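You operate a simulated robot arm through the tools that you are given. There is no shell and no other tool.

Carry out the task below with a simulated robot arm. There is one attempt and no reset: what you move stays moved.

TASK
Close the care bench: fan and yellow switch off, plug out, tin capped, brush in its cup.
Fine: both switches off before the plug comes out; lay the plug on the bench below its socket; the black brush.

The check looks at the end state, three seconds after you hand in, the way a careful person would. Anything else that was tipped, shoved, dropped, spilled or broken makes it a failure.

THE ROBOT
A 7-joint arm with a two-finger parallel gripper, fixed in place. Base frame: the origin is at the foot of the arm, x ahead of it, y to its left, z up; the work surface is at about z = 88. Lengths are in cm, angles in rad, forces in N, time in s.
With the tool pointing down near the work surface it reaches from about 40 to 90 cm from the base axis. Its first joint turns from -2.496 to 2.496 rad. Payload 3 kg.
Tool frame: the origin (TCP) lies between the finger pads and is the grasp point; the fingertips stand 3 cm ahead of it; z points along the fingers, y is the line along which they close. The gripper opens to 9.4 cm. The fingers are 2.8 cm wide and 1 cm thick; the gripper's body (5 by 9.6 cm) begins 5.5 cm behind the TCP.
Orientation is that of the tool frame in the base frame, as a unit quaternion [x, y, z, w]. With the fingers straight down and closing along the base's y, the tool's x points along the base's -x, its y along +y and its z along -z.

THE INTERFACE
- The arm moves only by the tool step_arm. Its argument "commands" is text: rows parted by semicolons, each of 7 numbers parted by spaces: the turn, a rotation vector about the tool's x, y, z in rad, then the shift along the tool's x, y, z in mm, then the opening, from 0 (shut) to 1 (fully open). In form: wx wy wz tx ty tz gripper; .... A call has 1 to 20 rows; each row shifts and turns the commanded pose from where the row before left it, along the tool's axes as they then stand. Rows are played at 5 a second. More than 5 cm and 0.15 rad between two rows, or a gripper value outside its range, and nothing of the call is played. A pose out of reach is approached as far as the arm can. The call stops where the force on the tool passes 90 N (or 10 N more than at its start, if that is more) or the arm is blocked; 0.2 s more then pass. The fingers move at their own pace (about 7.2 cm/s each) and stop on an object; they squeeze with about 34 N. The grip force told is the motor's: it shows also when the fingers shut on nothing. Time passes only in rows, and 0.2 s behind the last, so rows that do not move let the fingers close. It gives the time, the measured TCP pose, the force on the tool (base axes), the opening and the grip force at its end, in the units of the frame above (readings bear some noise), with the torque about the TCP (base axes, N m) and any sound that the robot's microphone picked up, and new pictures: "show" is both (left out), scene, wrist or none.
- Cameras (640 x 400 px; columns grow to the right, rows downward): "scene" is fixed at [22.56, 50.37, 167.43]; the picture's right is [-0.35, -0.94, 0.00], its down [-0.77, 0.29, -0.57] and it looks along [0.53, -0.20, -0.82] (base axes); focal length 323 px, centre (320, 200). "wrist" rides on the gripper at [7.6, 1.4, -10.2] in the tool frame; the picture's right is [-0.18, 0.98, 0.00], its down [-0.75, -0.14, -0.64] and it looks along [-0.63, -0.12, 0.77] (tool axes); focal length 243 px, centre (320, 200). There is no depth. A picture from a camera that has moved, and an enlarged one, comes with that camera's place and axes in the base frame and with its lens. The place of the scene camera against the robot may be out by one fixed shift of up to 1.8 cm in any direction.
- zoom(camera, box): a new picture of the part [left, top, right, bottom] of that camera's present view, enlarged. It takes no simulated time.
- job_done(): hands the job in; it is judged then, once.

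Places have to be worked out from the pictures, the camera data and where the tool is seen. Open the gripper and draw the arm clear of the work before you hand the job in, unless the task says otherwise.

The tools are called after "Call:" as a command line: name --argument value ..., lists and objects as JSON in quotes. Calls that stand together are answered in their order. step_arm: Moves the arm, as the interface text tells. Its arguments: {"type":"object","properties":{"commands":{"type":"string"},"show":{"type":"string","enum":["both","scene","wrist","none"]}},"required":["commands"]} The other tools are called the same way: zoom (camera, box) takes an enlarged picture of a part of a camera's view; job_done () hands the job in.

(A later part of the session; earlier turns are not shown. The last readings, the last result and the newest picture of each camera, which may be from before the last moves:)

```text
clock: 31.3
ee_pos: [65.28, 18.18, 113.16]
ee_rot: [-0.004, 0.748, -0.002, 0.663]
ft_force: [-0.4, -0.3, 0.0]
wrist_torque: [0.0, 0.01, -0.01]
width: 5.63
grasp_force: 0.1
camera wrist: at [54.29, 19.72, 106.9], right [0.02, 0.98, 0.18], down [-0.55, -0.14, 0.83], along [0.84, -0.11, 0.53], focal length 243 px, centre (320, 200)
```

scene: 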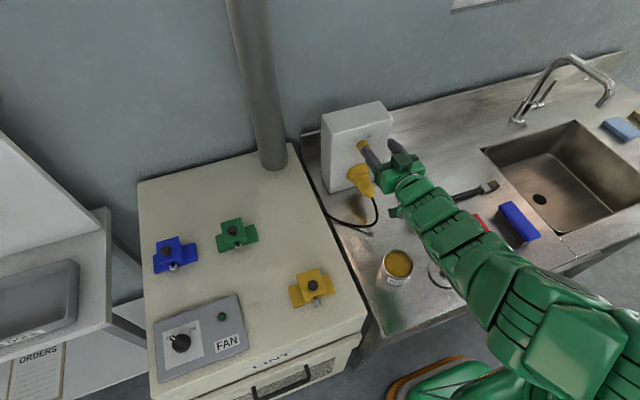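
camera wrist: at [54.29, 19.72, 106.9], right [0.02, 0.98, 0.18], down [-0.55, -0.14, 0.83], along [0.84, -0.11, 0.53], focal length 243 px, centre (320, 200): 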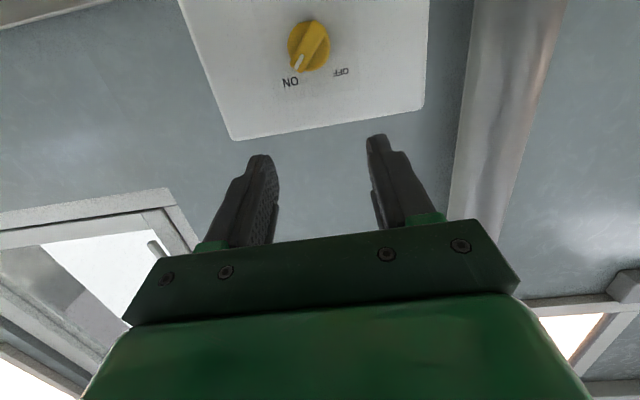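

Horizontal is nearly reached. The knob axis is triangulated at y≈18.6, z≈106.9, with the face at x≈75.3. I'll finish the pitch, drop to the axis height at this stand-off and roll +45°, so the fingers close across the bar.

Call:
step_arm --commands "0 -0.06 0 0 0 0 0.6;0 -0.06 0 0 0 0 0.6;0 0 0 21 2 0 0.6;0 0 0 21 2 0 0.6;0 0 0 21 0 0 0.6;0 0 0.131 0 0 0 0.6;0 0 0.131 0 0 0 0.6;0 0 0.131 0 0 0 0.6;0 0 0.131 0 0 0 0.6;0 0 0.131 0 0 0 0.6;0 0 0.131 0 0 0 0.6;0 0 0 0 0 0 0.6" --show "both"

```text
clock: 33.9
ee_pos: [66.08, 18.33, 110.93]
ee_rot: [0.285, 0.693, 0.252, 0.613]
ft_force: [-1.1, -0.2, 0.3]
wrist_torque: [-0.01, 0.02, -0.04]
width: 5.65
grasp_force: 0.0
out of reach, approached as far as the arm can: row 1, 2, 3, 4, 5
camera wrist: at [55.43, 24.71, 107.79], right [0.1, 0.57, 0.82], down [-0.58, -0.63, 0.51], along [0.81, -0.53, 0.27], focal length 243 px, centre (320, 200)
```

scene: 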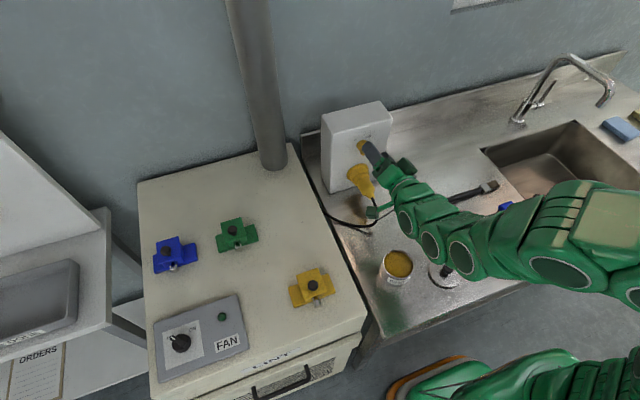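
wrist: 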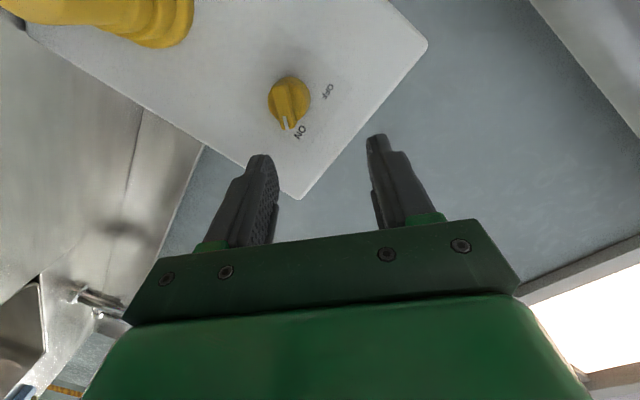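

A pitch limit leaves the tool 7° below horizontal, which is acceptable. Next I'll lower to the knob axis height (z≈106.9) in small steps and see if it tracks.

Call:
step_arm --commands "0 0 0 7.6 -6.5 1.2 0.6;0 0 0 7.6 -6.5 1.2 0.6;0 0 0 7.6 -6.5 1.2 0.6;0 0 0 7.6 -6.5 1.2 0.6;0 0 0 0 0 0 0.6" --show "both"

```text
clock: 35.1
ee_pos: [66.47, 18.05, 109.67]
ee_rot: [0.284, 0.694, 0.251, 0.612]
ft_force: [0.1, 0.0, 1.4]
wrist_torque: [0.02, -0.01, 0.0]
width: 5.65
grasp_force: 0.1
out of reach, approached as far as the arm can: row 1, 2, 3, 4
camera wrist: at [55.84, 24.57, 106.57], right [0.1, 0.57, 0.81], down [-0.58, -0.63, 0.51], along [0.81, -0.53, 0.27], focal length 243 px, centre (320, 200)
```

scene: 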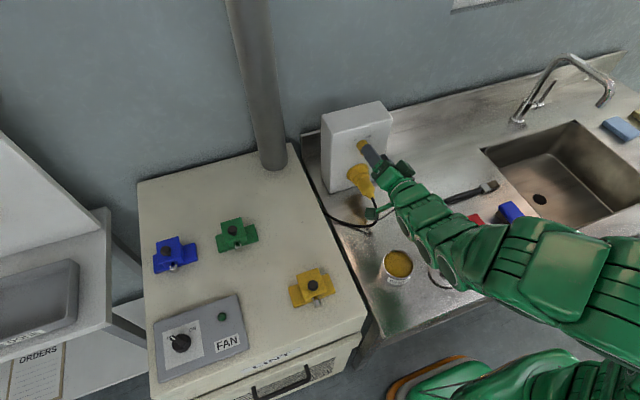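
wrist: 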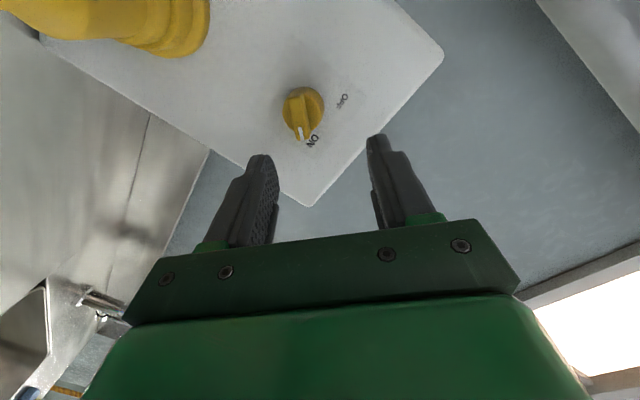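

I'll trade more downward tilt (about 14°) for the needed height, so the tool axis aims at the knob's mid-grip point (73,18.6,106.9).

Call:
step_arm --commands "0.0845 0.085 0 0 0 0 0.6;0 0 0 6 -2.5 1 0.6;0 0 0 6 -2.5 1 0.6;0 0 0 0 0 0 0.6" --show "wrist"

Call:
zoom --camera "wrist" --box '[220, 40, 420, 190]'

```text
clock: 36.1
ee_pos: [66.36, 18.73, 108.47]
ee_rot: [0.299, 0.729, 0.233, 0.57]
ft_force: [-0.4, 0.5, 0.2]
wrist_torque: [-0.01, 0.01, -0.03]
width: 5.62
grasp_force: 0.1
camera wrist: at [55.46, 25.06, 106.63], right [0.2, 0.57, 0.8], down [-0.52, -0.63, 0.58], along [0.83, -0.53, 0.17], focal length 243 px, centre (320, 200)
```

wrist: 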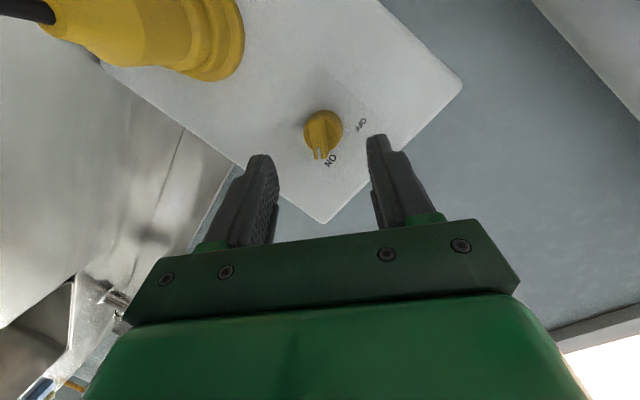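

```text
2.67 times, centred on (320, 115) of wrist
camera zoom: at [55.46, 25.06, 106.63], right [0.2, 0.57, 0.8], down [-0.52, -0.63, 0.58], along [0.83, -0.53, 0.17], focal length 647 px, centre (320, 427)
```

zoom: 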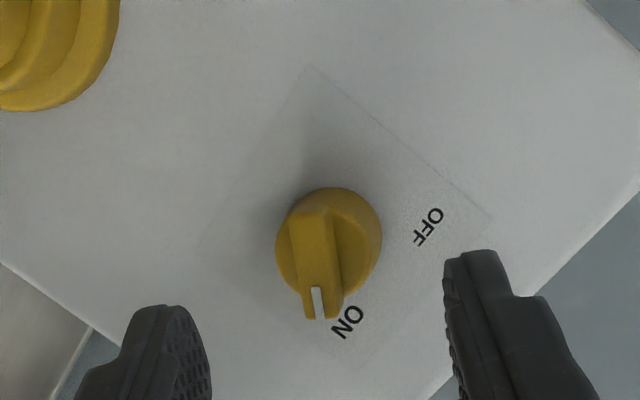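

The fingers' axis now passes exactly through the knob. I'll advance about 3.6 cm along the tool axis.

Call:
step_arm --commands "0 0 0 0 0 12 0.6;0 0 0 0 0 12 0.6;0 0 0 0 0 12 0.6;0 0 0 0 0 0 0.6" --show "both"

Call:
zoom --camera "wrist" --box '[220, 80, 420, 230]'

```text
clock: 37.1
ee_pos: [69.92, 18.71, 107.57]
ee_rot: [0.298, 0.728, 0.235, 0.57]
ft_force: [-0.2, 0.1, -0.5]
wrist_torque: [0.01, 0.01, 0.04]
width: 5.63
grasp_force: 0.0
camera wrist: at [58.98, 25.08, 105.82], right [0.2, 0.57, 0.8], down [-0.52, -0.63, 0.58], along [0.83, -0.53, 0.17], focal length 243 px, centre (320, 200)
```

scene: 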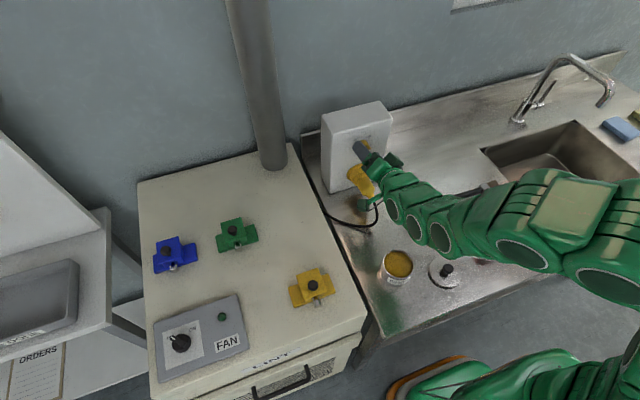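
wrist: 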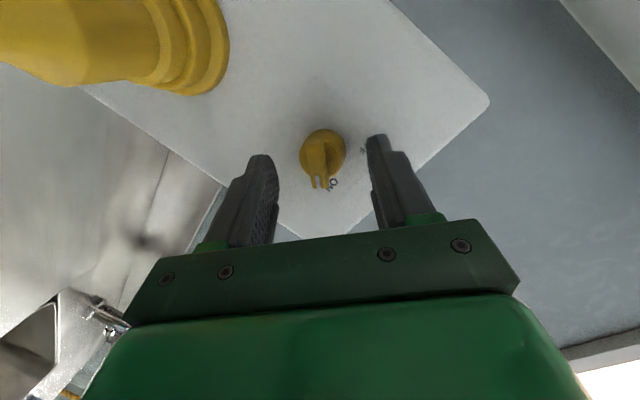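

```text
2.67 times, centred on (320, 155) of wrist
camera zoom: at [58.98, 25.08, 105.82], right [0.2, 0.57, 0.8], down [-0.52, -0.63, 0.58], along [0.83, -0.53, 0.17], focal length 647 px, centre (320, 320)
```

zoom: 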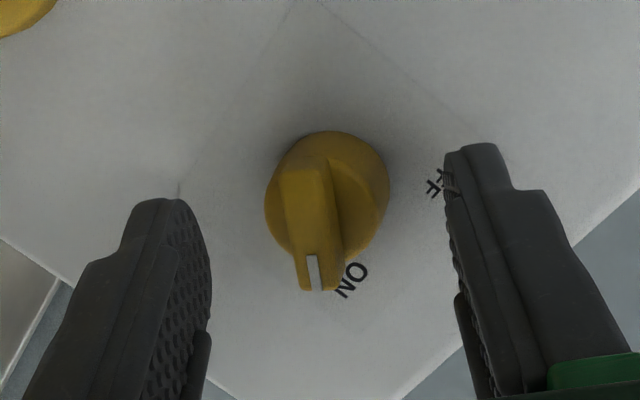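

Knob is centred between the fingertips. I'll close on it.

Call:
step_arm --commands "0 0 0 0 0 3 0.4;0 0 0 0 0 0 0.3;0 0 0 0 0 0 0;0 0 0 0 0 0 0;0 0 0 0 0 0 0" --show "wrist"

Call:
zoom --camera "wrist" --box '[220, 80, 420, 230]'

```text
clock: 38.3
ee_pos: [70.2, 18.69, 107.58]
ee_rot: [0.298, 0.728, 0.235, 0.571]
ft_force: [-15.1, 7.8, 11.9]
wrist_torque: [0.03, -0.19, -0.09]
width: 2.65
grasp_force: 44.8
camera wrist: at [59.22, 25.11, 105.77], right [0.2, 0.57, 0.8], down [-0.52, -0.63, 0.58], along [0.83, -0.53, 0.17], focal length 243 px, centre (320, 200)
```

wrist: 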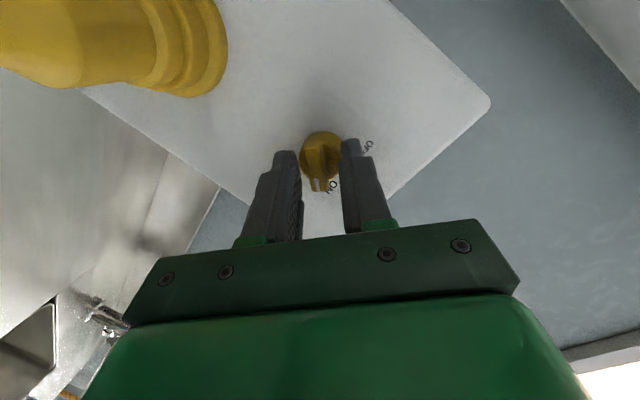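

```text
2.67 times, centred on (320, 155) of wrist
camera zoom: at [59.22, 25.11, 105.77], right [0.2, 0.57, 0.8], down [-0.52, -0.63, 0.58], along [0.83, -0.53, 0.17], focal length 647 px, centre (320, 320)
```

zoom: 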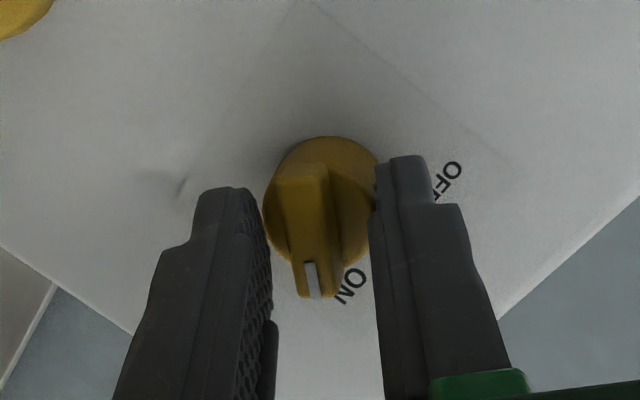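

Gripped with width 2.65 cm and modest load. I'll rotate rigidly about the knob's axis (base −x direction, counter-clockwise), starting with 0.4 rad.

Call:
step_arm --commands "0.017 -0.0165 -0.0971 0.54 0.42 0 0;0.017 -0.0165 -0.0971 0.54 0.42 0 0;0.017 -0.0165 -0.0971 0.54 0.42 0 0;0.017 -0.0165 -0.0971 0.54 0.42 0 0;0 0 0 0 0 0 0" --show "wrist"

Call:
zoom --camera "wrist" --box '[220, 80, 420, 230]'

```text
clock: 39.5
ee_pos: [70.08, 19.05, 107.51]
ee_rot: [0.177, 0.761, 0.085, 0.619]
ft_force: [-37.1, 31.3, 26.3]
wrist_torque: [0.01, -0.84, 0.34]
width: 2.42
grasp_force: 44.7
camera wrist: at [59.13, 24.18, 103.34], right [0.19, 0.84, 0.51], down [-0.52, -0.35, 0.78], along [0.83, -0.42, 0.36], focal length 243 px, centre (320, 200)
```

wrist: 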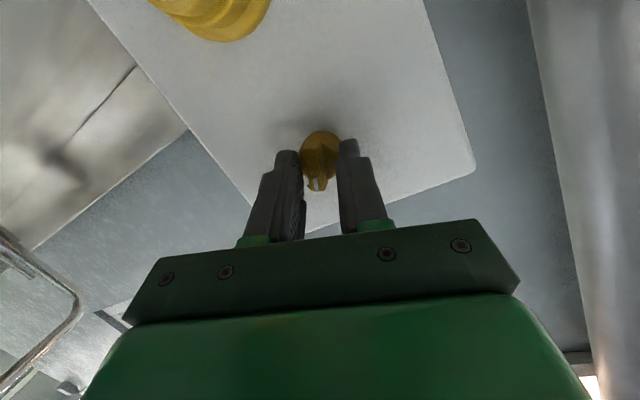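

```text
2.67 times, centred on (320, 155) of wrist
camera zoom: at [59.13, 24.18, 103.34], right [0.19, 0.84, 0.51], down [-0.52, -0.35, 0.78], along [0.83, -0.42, 0.36], focal length 647 px, centre (320, 320)
```

zoom: 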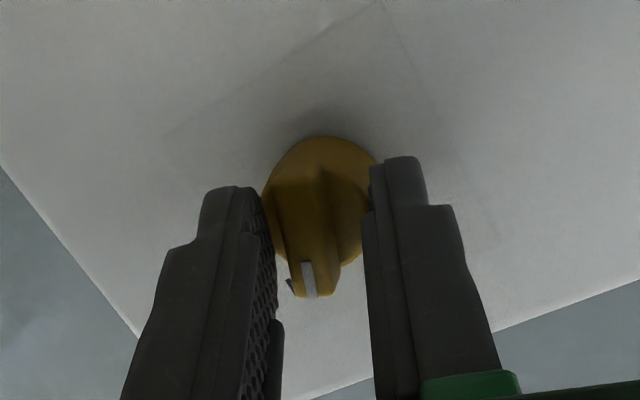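

The knob is turning but the load built up to about 55 N along −tool z and +tool y. I'll re-grip: open, shift slightly toward +tool y, close, and read the load before continuing.

Call:
step_arm --commands "0 0 0 0 0 0 0.45;0 0 0 0 0 0 0.45;0 0 0 2 1.2 0 0.45;0 0 0 0 0 0 0.45" --show "wrist"

Call:
zoom --camera "wrist" --box '[220, 80, 420, 230]'

```text
clock: 40.5
ee_pos: [70.09, 19.11, 107.18]
ee_rot: [0.18, 0.761, 0.084, 0.618]
ft_force: [0.0, -0.7, 0.7]
wrist_torque: [-0.03, 0.0, -0.02]
width: 4.23
grasp_force: 0.1
camera wrist: at [59.2, 24.28, 103.15], right [0.2, 0.84, 0.51], down [-0.52, -0.36, 0.78], along [0.83, -0.42, 0.36], focal length 243 px, centre (320, 200)
```

wrist: 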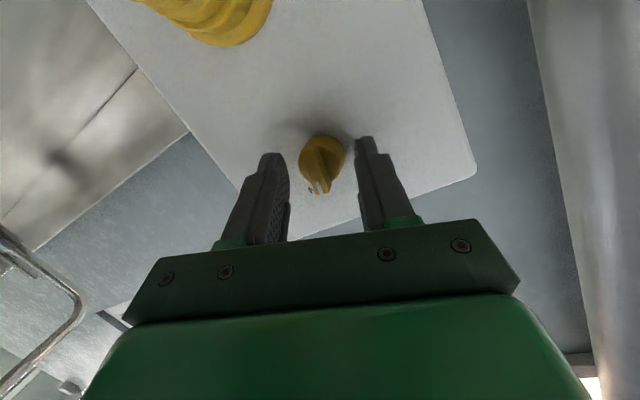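

```text
2.67 times, centred on (320, 155) of wrist
camera zoom: at [59.2, 24.28, 103.15], right [0.2, 0.84, 0.51], down [-0.52, -0.36, 0.78], along [0.83, -0.42, 0.36], focal length 647 px, centre (320, 320)
```

zoom: 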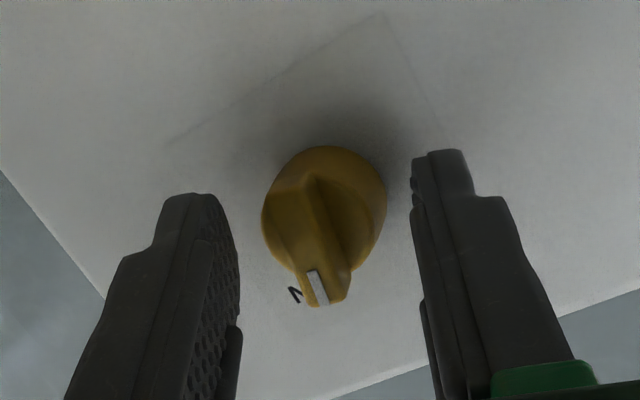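

The knob sits between the fingers and has already turned part-way. I'll go 4 mm deeper and close.

Call:
step_arm --commands "0 0 0 0 0 4 0.45;0 0 0 0 0 0 0.3;0 0 0 0 0 0 0;0 0 0 0 0 0 0;0 0 0 0 0 0 0" --show "wrist"

Call:
zoom --camera "wrist" --box '[220, 80, 420, 230]'

```text
clock: 41.7
ee_pos: [70.55, 18.85, 107.35]
ee_rot: [0.179, 0.761, 0.084, 0.618]
ft_force: [-2.0, -17.2, -3.7]
wrist_torque: [-0.02, -0.16, -0.37]
width: 2.84
grasp_force: 45.5
camera wrist: at [59.6, 24.16, 103.06], right [0.2, 0.84, 0.51], down [-0.52, -0.35, 0.78], along [0.83, -0.42, 0.36], focal length 243 px, centre (320, 200)
```

wrist: 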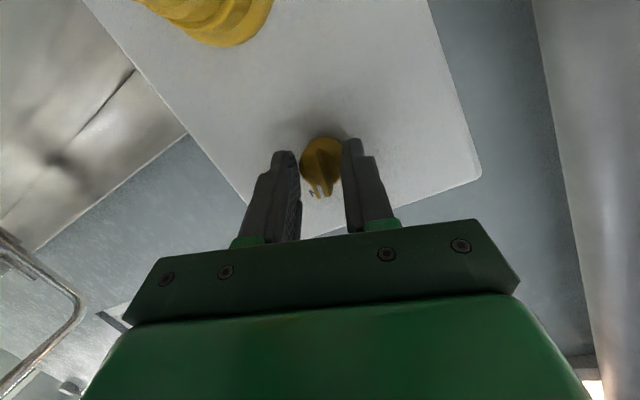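

```text
2.67 times, centred on (320, 155) of wrist
camera zoom: at [59.6, 24.16, 103.06], right [0.2, 0.84, 0.51], down [-0.52, -0.35, 0.78], along [0.83, -0.42, 0.36], focal length 647 px, centre (320, 320)
```

zoom: 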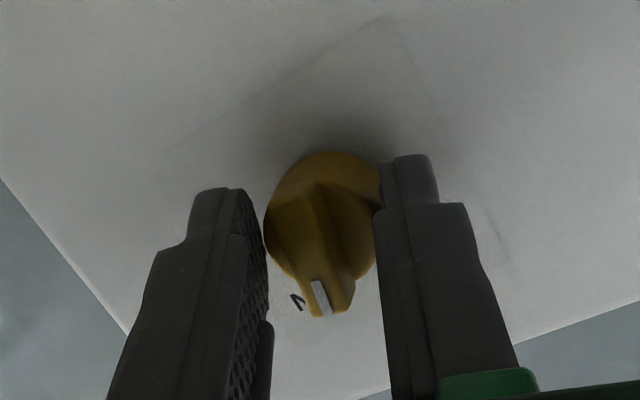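

Good grip (2.84 cm, load 18 N). I'll continue turning.

Call:
step_arm --commands "0.017 -0.0165 -0.0971 0.5 0.2 0 0;0.017 -0.0165 -0.0971 0.5 0.2 0 0;0.017 -0.0165 -0.0971 0.5 0.2 0 0;0.017 -0.0165 -0.0971 0.5 0.2 0 0;0 0 0 0 0 0 0" --show "wrist"

Call:
zoom --camera "wrist" --box '[220, 80, 420, 230]'

```text
clock: 42.9
ee_pos: [70.58, 19.07, 107.07]
ee_rot: [0.054, 0.763, -0.068, 0.641]
ft_force: [-3.0, -47.2, -3.8]
wrist_torque: [-0.01, 0.0, -1.05]
width: 2.82
grasp_force: 44.8
camera wrist: at [59.58, 22.18, 101.25], right [0.2, 0.97, 0.15], down [-0.52, -0.02, 0.86], along [0.83, -0.25, 0.5], focal length 243 px, centre (320, 200)
```

wrist: 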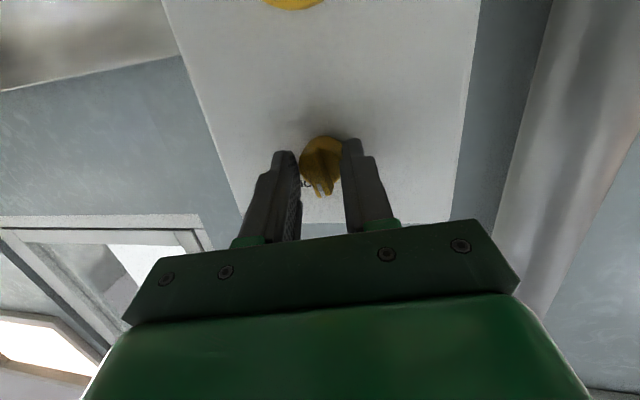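

```text
2.67 times, centred on (320, 155) of wrist
camera zoom: at [59.58, 22.18, 101.25], right [0.2, 0.97, 0.15], down [-0.52, -0.02, 0.86], along [0.83, -0.25, 0.5], focal length 647 px, centre (320, 320)
```

zoom: 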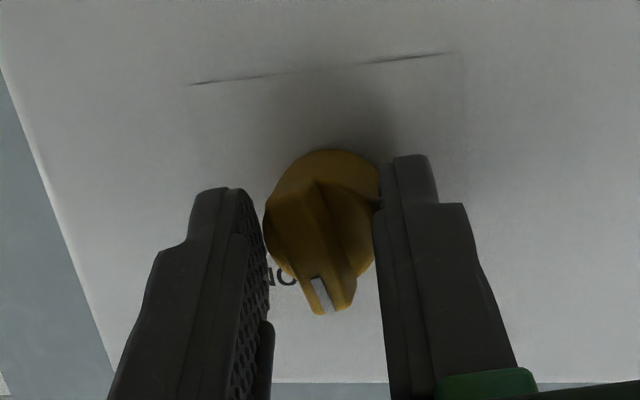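

The knob follows, but there is a −47 N side load in y, so I'll correct about 1 mm toward −y and continue without extra shifts.

Call:
step_arm --commands "0 0 0 0 -1.1 0 0;0.017 -0.0165 -0.0971 0 0 0 0;0.017 -0.0165 -0.0971 0 0 0 0;0.017 -0.0165 -0.0971 0 0 0 0;0.017 -0.0165 -0.0971 0 0 0 0;0 0 0 0 0 0 0" --show "wrist"

Call:
zoom --camera "wrist" --box '[220, 80, 420, 230]'

```text
clock: 44.3
ee_pos: [70.49, 19.0, 106.99]
ee_rot: [-0.076, 0.735, -0.218, 0.637]
ft_force: [-6.7, -31.4, -23.9]
wrist_torque: [0.15, 0.52, -0.58]
width: 2.78
grasp_force: 44.8
camera wrist: at [59.53, 19.62, 100.38], right [0.19, 0.95, -0.24], down [-0.51, 0.31, 0.8], along [0.84, -0.03, 0.55], focal length 243 px, centre (320, 200)
```

wrist: 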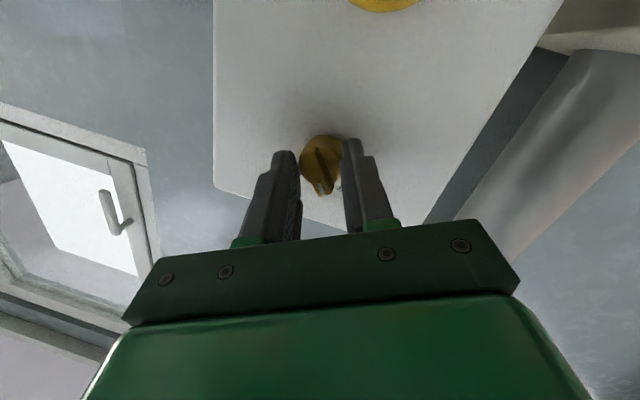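

```text
2.67 times, centred on (320, 155) of wrist
camera zoom: at [59.53, 19.62, 100.38], right [0.19, 0.95, -0.24], down [-0.51, 0.31, 0.8], along [0.84, -0.03, 0.55], focal length 647 px, centre (320, 320)
```

zoom: 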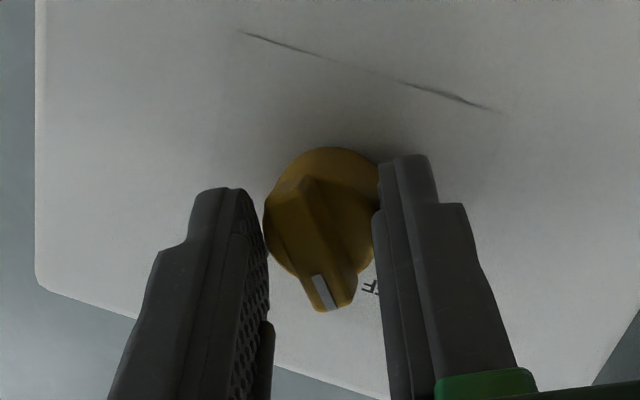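

The pointer is nearing OFF. I'll turn another 0.4 rad with a slight side correction.

Call:
step_arm --commands "0 0 0 0.4 -0.6 0 0;0.017 -0.0165 -0.0971 0 0 0 0;0.017 -0.0165 -0.0971 0 0 0 0;0.017 -0.0165 -0.0971 0 0 0 0;0.017 -0.0165 -0.0971 0 0 0 0;0 0 0 0 0 0 0" --show "wrist"

Call:
zoom --camera "wrist" --box '[220, 80, 420, 230]'

```text
clock: 45.7
ee_pos: [70.37, 19.39, 107.08]
ee_rot: [-0.204, 0.675, -0.357, 0.612]
ft_force: [-8.9, 27.3, -11.4]
wrist_torque: [0.45, 0.64, 0.82]
width: 2.83
grasp_force: 44.6
camera wrist: at [59.54, 17.25, 100.83], right [0.19, 0.78, -0.59], down [-0.52, 0.59, 0.61], along [0.83, 0.19, 0.52], focal length 243 px, centre (320, 200)
```

wrist: 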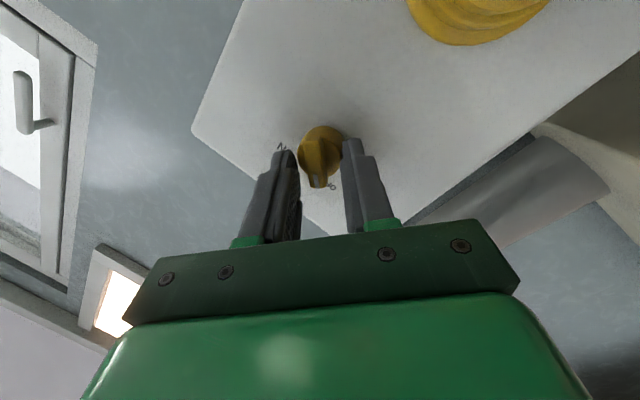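

```text
2.67 times, centred on (320, 155) of wrist
camera zoom: at [59.54, 17.25, 100.83], right [0.19, 0.78, -0.59], down [-0.52, 0.59, 0.61], along [0.83, 0.19, 0.52], focal length 647 px, centre (320, 320)
```

zoom: 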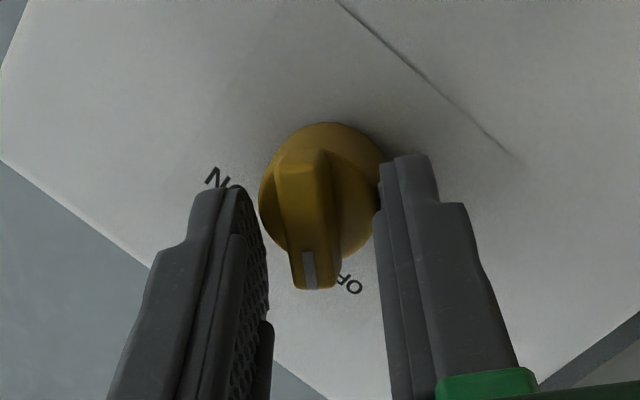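

The pointer is nearly at OFF but still slightly short of it, compared with how it sat relative to ON at the start. I'll turn 0.3 rad more.

Call:
step_arm --commands "0.017 -0.0165 -0.0971 0 0.5 0 0;0.017 -0.0165 -0.0971 0 0 0 0;0.017 -0.0165 -0.0971 0 0 0 0;0 0 0 0 0 0 0" --show "wrist"

Call:
zoom --camera "wrist" --box '[220, 80, 420, 230]'

```text
clock: 46.7
ee_pos: [70.48, 19.24, 106.92]
ee_rot: [-0.293, 0.616, -0.454, 0.573]
ft_force: [-16.3, 41.0, -43.5]
wrist_torque: [0.81, 1.14, 1.82]
width: 2.78
grasp_force: 45.0
camera wrist: at [59.55, 15.36, 101.48], right [0.19, 0.57, -0.8], down [-0.52, 0.75, 0.41], along [0.83, 0.34, 0.44], focal length 243 px, centre (320, 200)
```

wrist: 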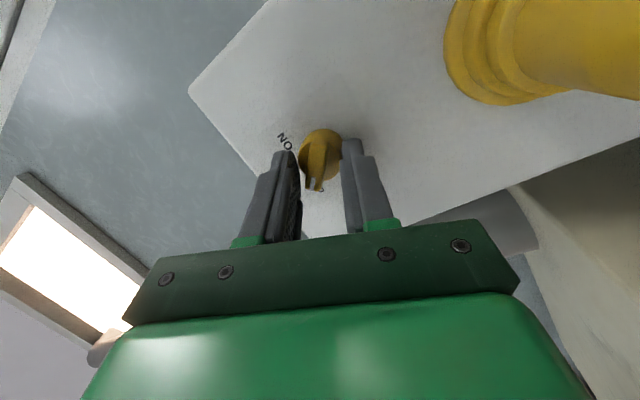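

```text
2.67 times, centred on (320, 155) of wrist
camera zoom: at [59.55, 15.36, 101.48], right [0.19, 0.57, -0.8], down [-0.52, 0.75, 0.41], along [0.83, 0.34, 0.44], focal length 647 px, centre (320, 320)
```

zoom: 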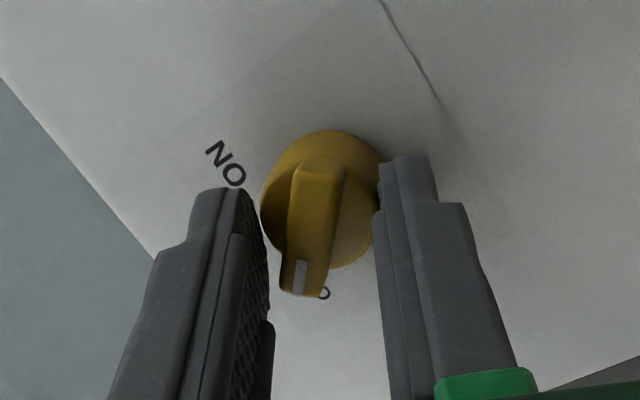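

The gripper now slips on the knob, so it has reached its OFF stop. I'll open and back off along the tool axis to inspect.

Call:
step_arm --commands "0 0 0 0 0 0 0.6;0 0 0 0 0 0 0.6;0 0 0 0 0 -20 0.6;0 0 0 0 0 -30 0.6;0 0 0 0 0 -20 0.6;0 0 0 0 0 0 0.6" --show "both"

Call:
zoom --camera "wrist" --box '[220, 30, 420, 180]'

Call:
zoom --camera "scene" --box '[335, 125, 395, 205]'

```text
clock: 48.1
ee_pos: [63.64, 20.55, 106.49]
ee_rot: [-0.291, 0.616, -0.454, 0.574]
ft_force: [0.2, 0.3, 0.3]
wrist_torque: [0.0, 0.02, 0.01]
width: 5.64
grasp_force: 0.1
camera wrist: at [52.73, 16.79, 101.06], right [0.19, 0.57, -0.8], down [-0.52, 0.75, 0.41], along [0.83, 0.33, 0.44], focal length 243 px, centre (320, 200)
```

scene: 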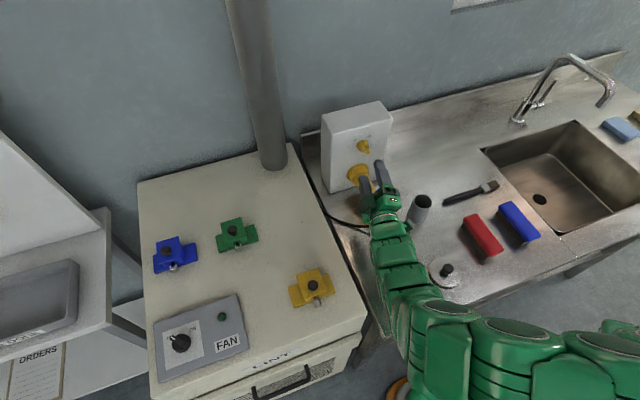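
wrist: 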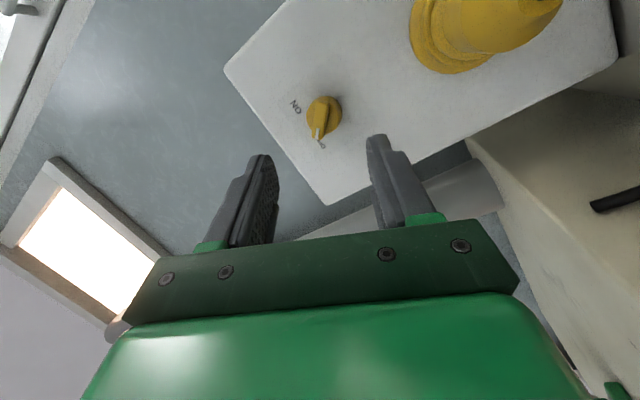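

```text
2.67 times, centred on (320, 105) of wrist
camera zoom: at [52.73, 16.79, 101.06], right [0.19, 0.57, -0.8], down [-0.52, 0.75, 0.41], along [0.83, 0.33, 0.44], focal length 647 px, centre (320, 453)
```

zoom: 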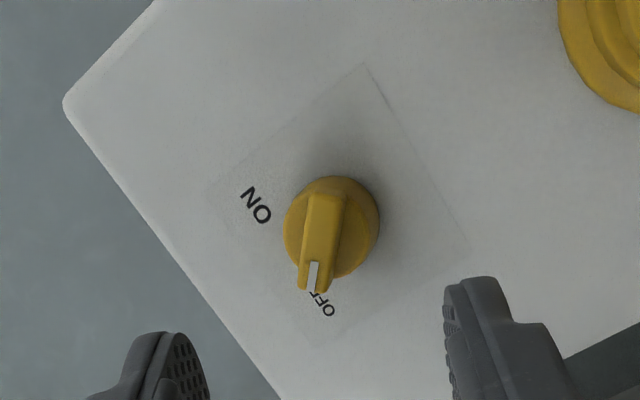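

```text
5.00 times, centred on (365, 165) of scene
camera zoom: at [22.56, 50.37, 167.43], right [-0.35, -0.94, 0.0], down [-0.77, 0.29, -0.57], along [0.53, -0.2, -0.82], focal length 1613 px, centre (95, 375)
```

zoom: 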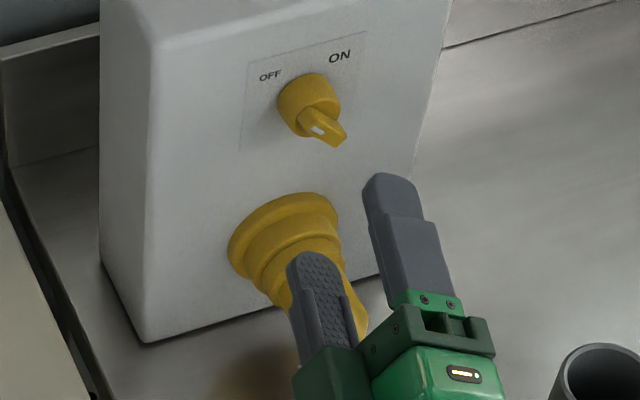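

Both switches are now OFF. I'll rotate the tool back to straight down in place; the TCP at z≈106 stays above the plug.

Call:
step_arm --commands "-0.0804 0.1016 0.0515 0 0 0 0.6;-0.0804 0.1016 0.0515 0 0 0 0.6;-0.0804 0.1016 0.0515 0 0 0 0.6;-0.0804 0.1016 0.0515 0 0 0 0.6;-0.0804 0.1016 0.0515 0 0 0 0.6;-0.0804 0.1016 0.0515 0 0 0 0.6;-0.0804 0.1016 0.0515 0 0 0 0.6;-0.0804 0.1016 0.0515 0 0 0 0.6;-0.0804 0.1016 0.0515 0 0 0 0.6;-0.0804 0.1016 0.0515 0 0 0 0.6;-0.0804 0.1016 0.0515 0 0 0 0.6;-0.0804 0.1016 0.0515 0 0 0 0.6;-0.0804 0.1016 0.0515 0 0 0 0.6;0 0 0 0 0 0 0.6" --show "both"

```text
clock: 51.1
ee_pos: [63.65, 20.55, 106.54]
ee_rot: [0.0, 1.0, -0.001, 0.0]
ft_force: [-0.1, 0.1, -0.7]
wrist_torque: [0.0, 0.01, -0.01]
width: 5.62
grasp_force: 0.1
camera wrist: at [56.14, 22.08, 116.72], right [0.18, 0.98, 0.0], down [0.75, -0.14, 0.64], along [0.63, -0.12, -0.77], focal length 243 px, centre (320, 200)
```

scene: 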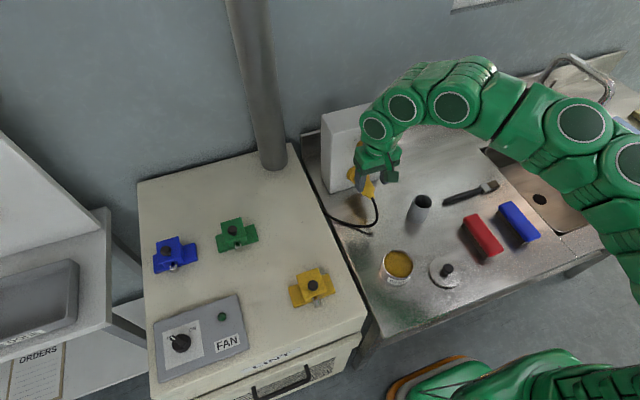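
wrist: 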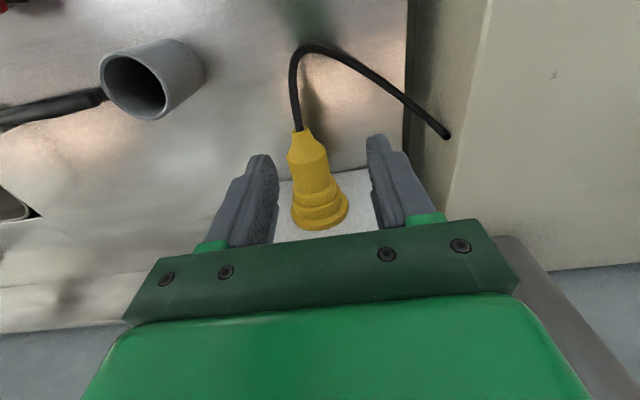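

All objects are still in place. The plug axis is triangulated at y≈18.7, z≈95, with its grip body at x≈67–70. I'll move above it with the gripper open.

Call:
step_arm --commands "0 0 0 -22 -9 0 0.75;0 0 0 -21 -9 0 0.75;0 0 0 0 0 20 0.75;0 0 0 0 0 0 0.75" --show "both"

Call:
zoom --camera "wrist" --box '[220, 80, 420, 230]'

```text
clock: 52.1
ee_pos: [68.07, 18.82, 104.51]
ee_rot: [-0.001, 1.0, -0.001, 0.001]
ft_force: [-0.8, -0.4, 0.4]
wrist_torque: [0.02, -0.01, 0.03]
width: 7.06
grasp_force: 0.1
camera wrist: at [60.49, 20.27, 114.73], right [0.18, 0.98, 0.0], down [0.75, -0.14, 0.64], along [0.63, -0.12, -0.77], focal length 243 px, centre (320, 200)
```

scene: 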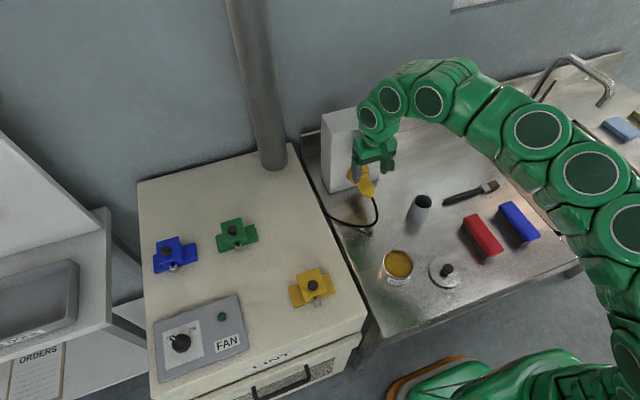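
wrist: 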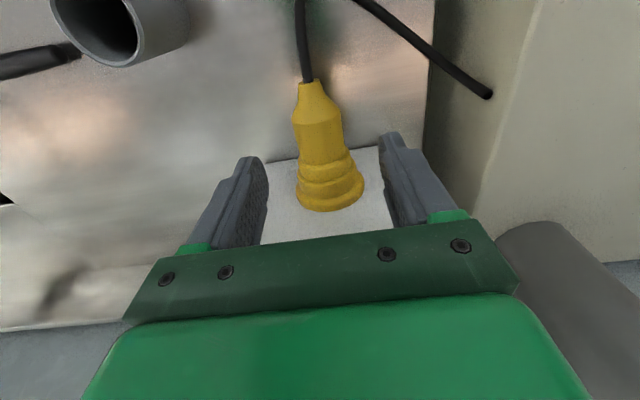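

```text
2.67 times, centred on (320, 155) of wrist
camera zoom: at [60.49, 20.27, 114.73], right [0.18, 0.98, 0.0], down [0.75, -0.14, 0.64], along [0.63, -0.12, -0.77], focal length 647 px, centre (320, 320)
```

zoom: 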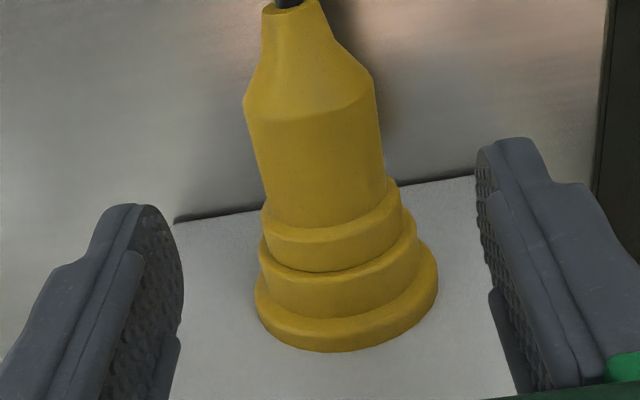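

The plug body centre is at about (68.6,18.6). I'll descend around it to TCP z≈95.3.

Call:
step_arm --commands "0 0 0 -3 -2 20 0.75;0 0 0 0 0 25 0.75;0 0 0 0 0 25 0.75;0 0 0 0 0 15 0.75;0 0 0 0 0 7 0.75;0 0 0 0 0 0 0.75" --show "both"

```text
clock: 52.6
ee_pos: [68.7, 18.68, 102.35]
ee_rot: [-0.001, 1.0, 0.002, 0.01]
ft_force: [0.5, -2.7, 27.1]
wrist_torque: [0.26, -0.77, -0.08]
width: 7.07
grasp_force: 0.1
stopped in row 2: the force on the tool passed its limit at 141 N (the readings are from after the stop); the commanded pose is now the measured one
camera wrist: at [60.94, 20.09, 112.41], right [0.18, 0.98, 0.01], down [0.74, -0.14, 0.66], along [0.65, -0.11, -0.75], focal length 243 px, centre (320, 200)
```

scene: 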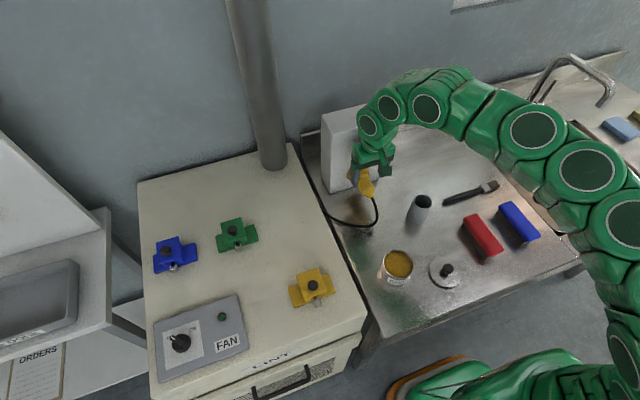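
wrist: 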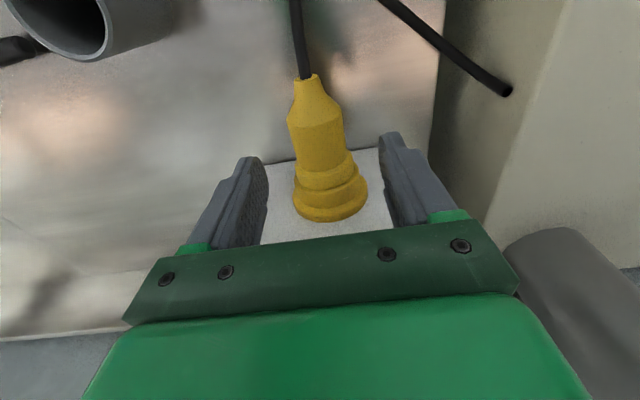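

The gripper body touched the knob above the plug at z≈108. I'll back straight up and away at once, then check the knob and approach with the tool tilted.

Call:
step_arm --commands "0 0 0 5 0 -20 0.75;0 0 0 20 0 -30 0.75;0 0 0 40 0 -20 0.75;0 0 0 40 0 0 0.75;0 0 0 0 0 0 0.75" --show "both"

Call:
zoom --camera "wrist" --box '[260, 130, 420, 250]'

Call:
zoom --camera "scene" --box '[325, 105, 405, 205]'

```text
clock: 53.8
ee_pos: [58.03, 18.65, 108.83]
ee_rot: [0.0, 1.0, 0.001, 0.009]
ft_force: [0.5, -0.8, 0.4]
wrist_torque: [-0.01, -0.01, 0.0]
width: 7.04
grasp_force: 0.1
camera wrist: at [50.29, 20.01, 119.0], right [0.18, 0.98, 0.0], down [0.74, -0.14, 0.66], along [0.64, -0.12, -0.76], focal length 243 px, centre (320, 200)
```

scene: 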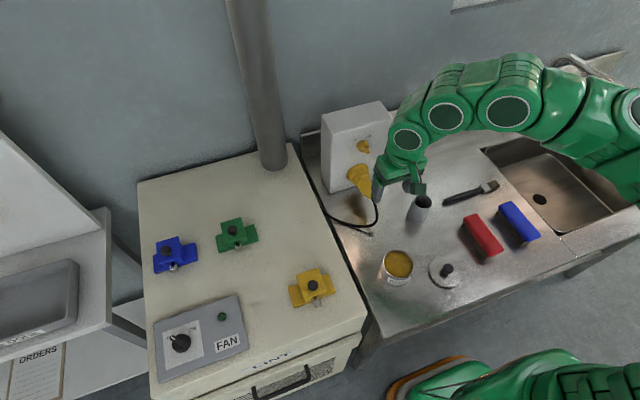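
wrist: 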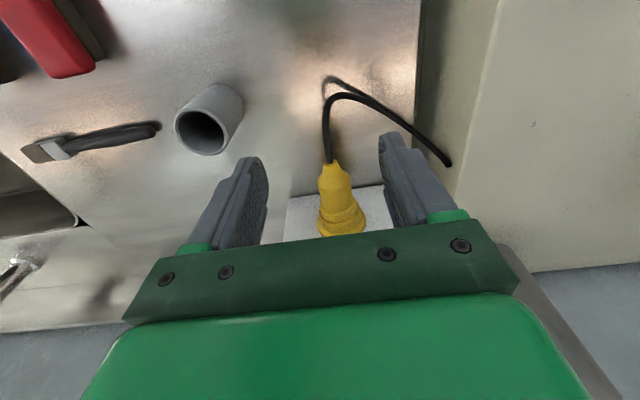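

```text
3.33 times, centred on (340, 190) of wrist
camera zoom: at [50.29, 20.01, 119.0], right [0.18, 0.98, 0.0], down [0.74, -0.14, 0.66], along [0.64, -0.12, -0.76], focal length 809 px, centre (253, 233)
```

zoom: 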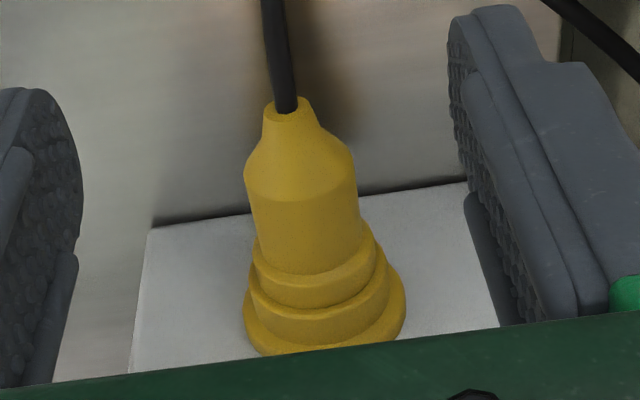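

```text
4.00 times, centred on (365, 155) of scene
camera zoom: at [22.56, 50.37, 167.43], right [-0.35, -0.94, 0.0], down [-0.77, 0.29, -0.57], along [0.53, -0.2, -0.82], focal length 1291 px, centre (140, 380)
```

zoom: 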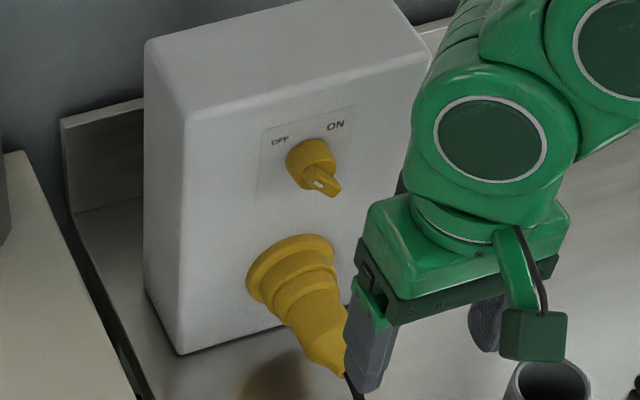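

I'll use the identical crop to compare the knob before and after the contact.

Call:
zoom --camera "scene" --box '[335, 125, 395, 205]'

Call:
zoom --camera "scene" --box '[350, 130, 380, 165]'

```text
5.00 times, centred on (365, 165) of scene
camera zoom: at [22.56, 50.37, 167.43], right [-0.35, -0.94, 0.0], down [-0.77, 0.29, -0.57], along [0.53, -0.2, -0.82], focal length 1613 px, centre (95, 375)
```

zoom: 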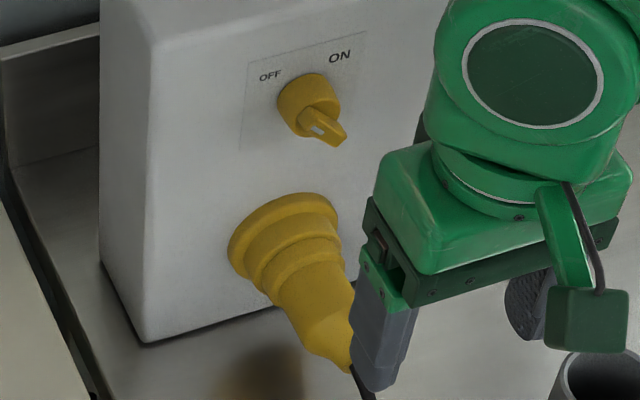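

```text
11.43 times, centred on (365, 148) of scene
camera zoom: at [22.56, 50.37, 167.43], right [-0.35, -0.94, 0.0], down [-0.77, 0.29, -0.57], along [0.53, -0.2, -0.82], focal length 3688 px, centre (-194, 800)
```

zoom: 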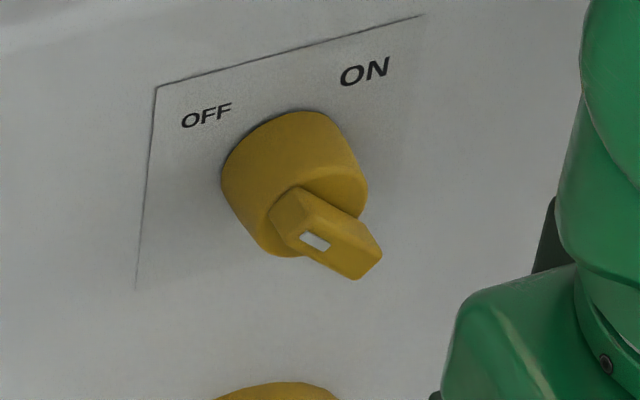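

The knob is unchanged and still OFF. I'll now approach the plug with the tool pitched about 26° forward, so the gripper body stays clear of the knob.

Call:
step_arm --commands "0 -0.145 0 0 0 0 0.75;0 -0.145 0 0 0 0 0.75;0 -0.145 0 0 0 0 0.75;0 0 0 -14 0 22 0.75;0 0 0 -13 0 22 0.75;0 0 0 0 0 0 0.75" --show "both"

```text
clock: 55.2
ee_pos: [62.41, 18.51, 106.04]
ee_rot: [-0.001, 0.974, 0.001, 0.226]
ft_force: [0.0, -0.8, 0.3]
wrist_torque: [-0.05, -0.02, 0.01]
width: 7.04
grasp_force: 0.2
camera wrist: at [51.14, 20.08, 112.02], right [0.16, 0.98, 0.08], down [0.4, -0.14, 0.91], along [0.9, -0.12, -0.41], focal length 243 px, centre (320, 200)
```

scene: 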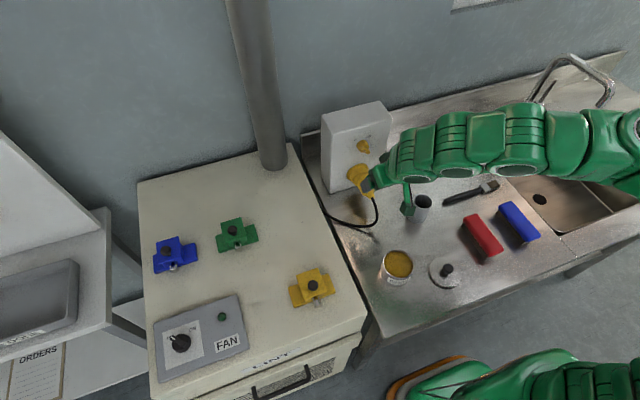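
wrist: 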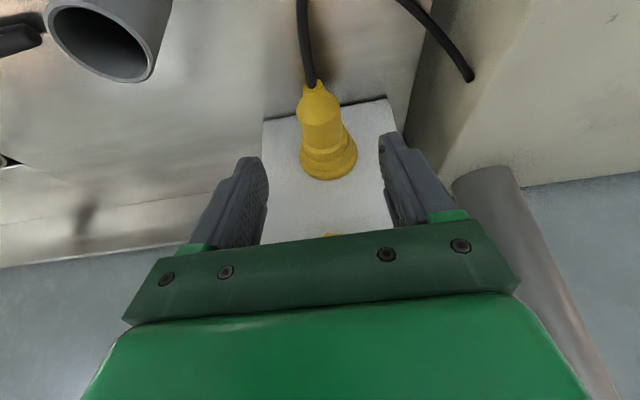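

Aligned. I'll advance along the tool axis toward the plug body.

Call:
step_arm --commands "0 0 0 0 1 25 0.75;0 0 0 0 0 25 0.75;0 0 0 0 0 25 0.75;0 0 0 0 0 20 0.75;0 0 0 0 0 10 0.75;0 0 0 0 0 10 0.75;0 0 0 0 0 0 0.75" --show "both"

Call:
zoom --camera "wrist" --box '[220, 80, 420, 230]'

```text
clock: 56.8
ee_pos: [67.52, 18.79, 95.72]
ee_rot: [-0.001, 0.975, 0.003, 0.224]
ft_force: [0.2, 0.5, -0.2]
wrist_torque: [0.01, 0.02, 0.0]
width: 7.07
grasp_force: 0.0
camera wrist: at [56.2, 20.17, 101.65], right [0.16, 0.98, 0.08], down [0.4, -0.14, 0.91], along [0.9, -0.12, -0.41], focal length 243 px, centre (320, 200)
```

scene: 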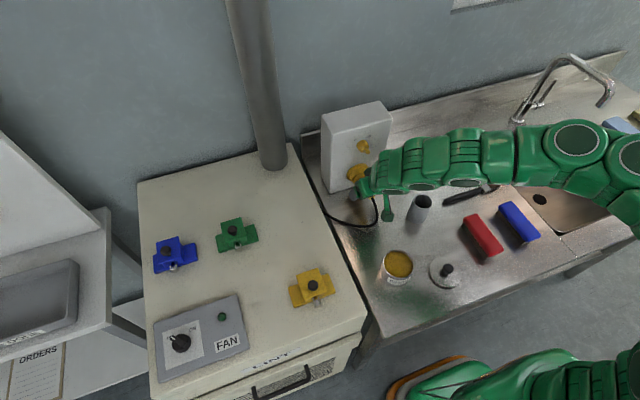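
wrist: 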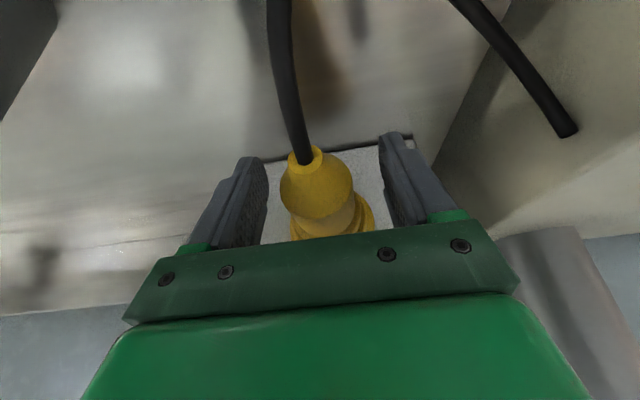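

```text
2.67 times, centred on (320, 155) of wrist
camera zoom: at [56.2, 20.17, 101.65], right [0.16, 0.98, 0.08], down [0.4, -0.14, 0.91], along [0.9, -0.12, -0.41], focal length 647 px, centre (320, 320)
```

zoom: 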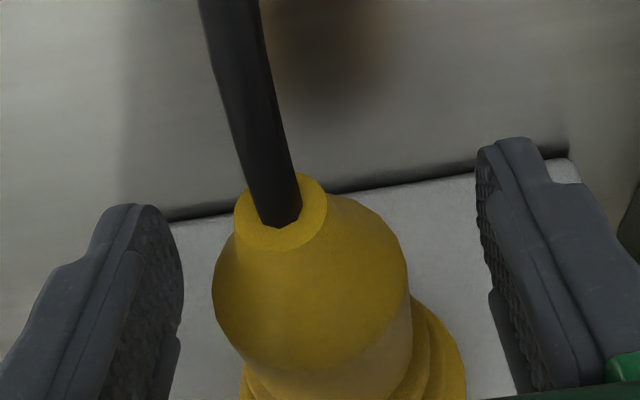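

Fingers straddle the plug body. I'll nudge 8 mm forward and 2 mm toward −y, and close.

Call:
step_arm --commands "0 0 0 -8 -2 0 0.75;0 0 0 0 0 0 0.5;0 0 0 0 0 0 0.2;0 0 0 0 0 0 0;0 0 0 0 0 0 0;0 0 0 0 0 0 0" --show "both"

```text
clock: 58.2
ee_pos: [68.15, 18.55, 96.16]
ee_rot: [0.0, 0.974, 0.001, 0.225]
ft_force: [-25.7, -4.5, -7.5]
wrist_torque: [-0.01, 0.38, -0.17]
width: 3.86
grasp_force: 33.7
heard: snap
camera wrist: at [56.84, 19.99, 102.01], right [0.16, 0.98, 0.08], down [0.4, -0.14, 0.91], along [0.9, -0.12, -0.41], focal length 243 px, centre (320, 200)
```

scene: 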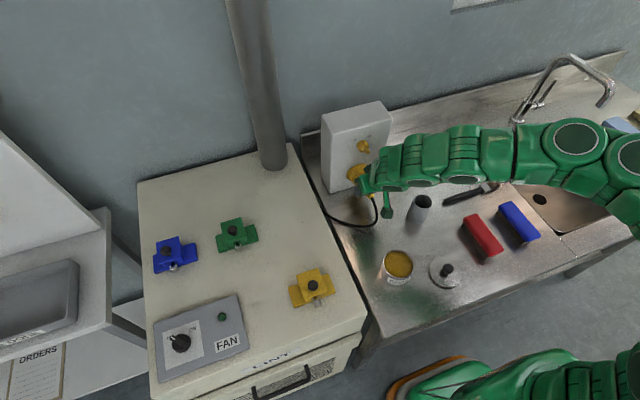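
wrist: 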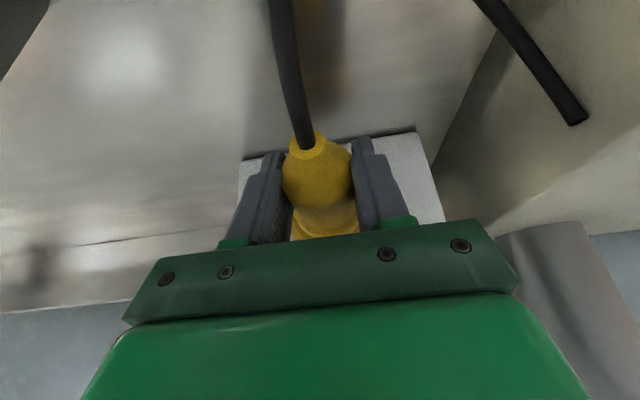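

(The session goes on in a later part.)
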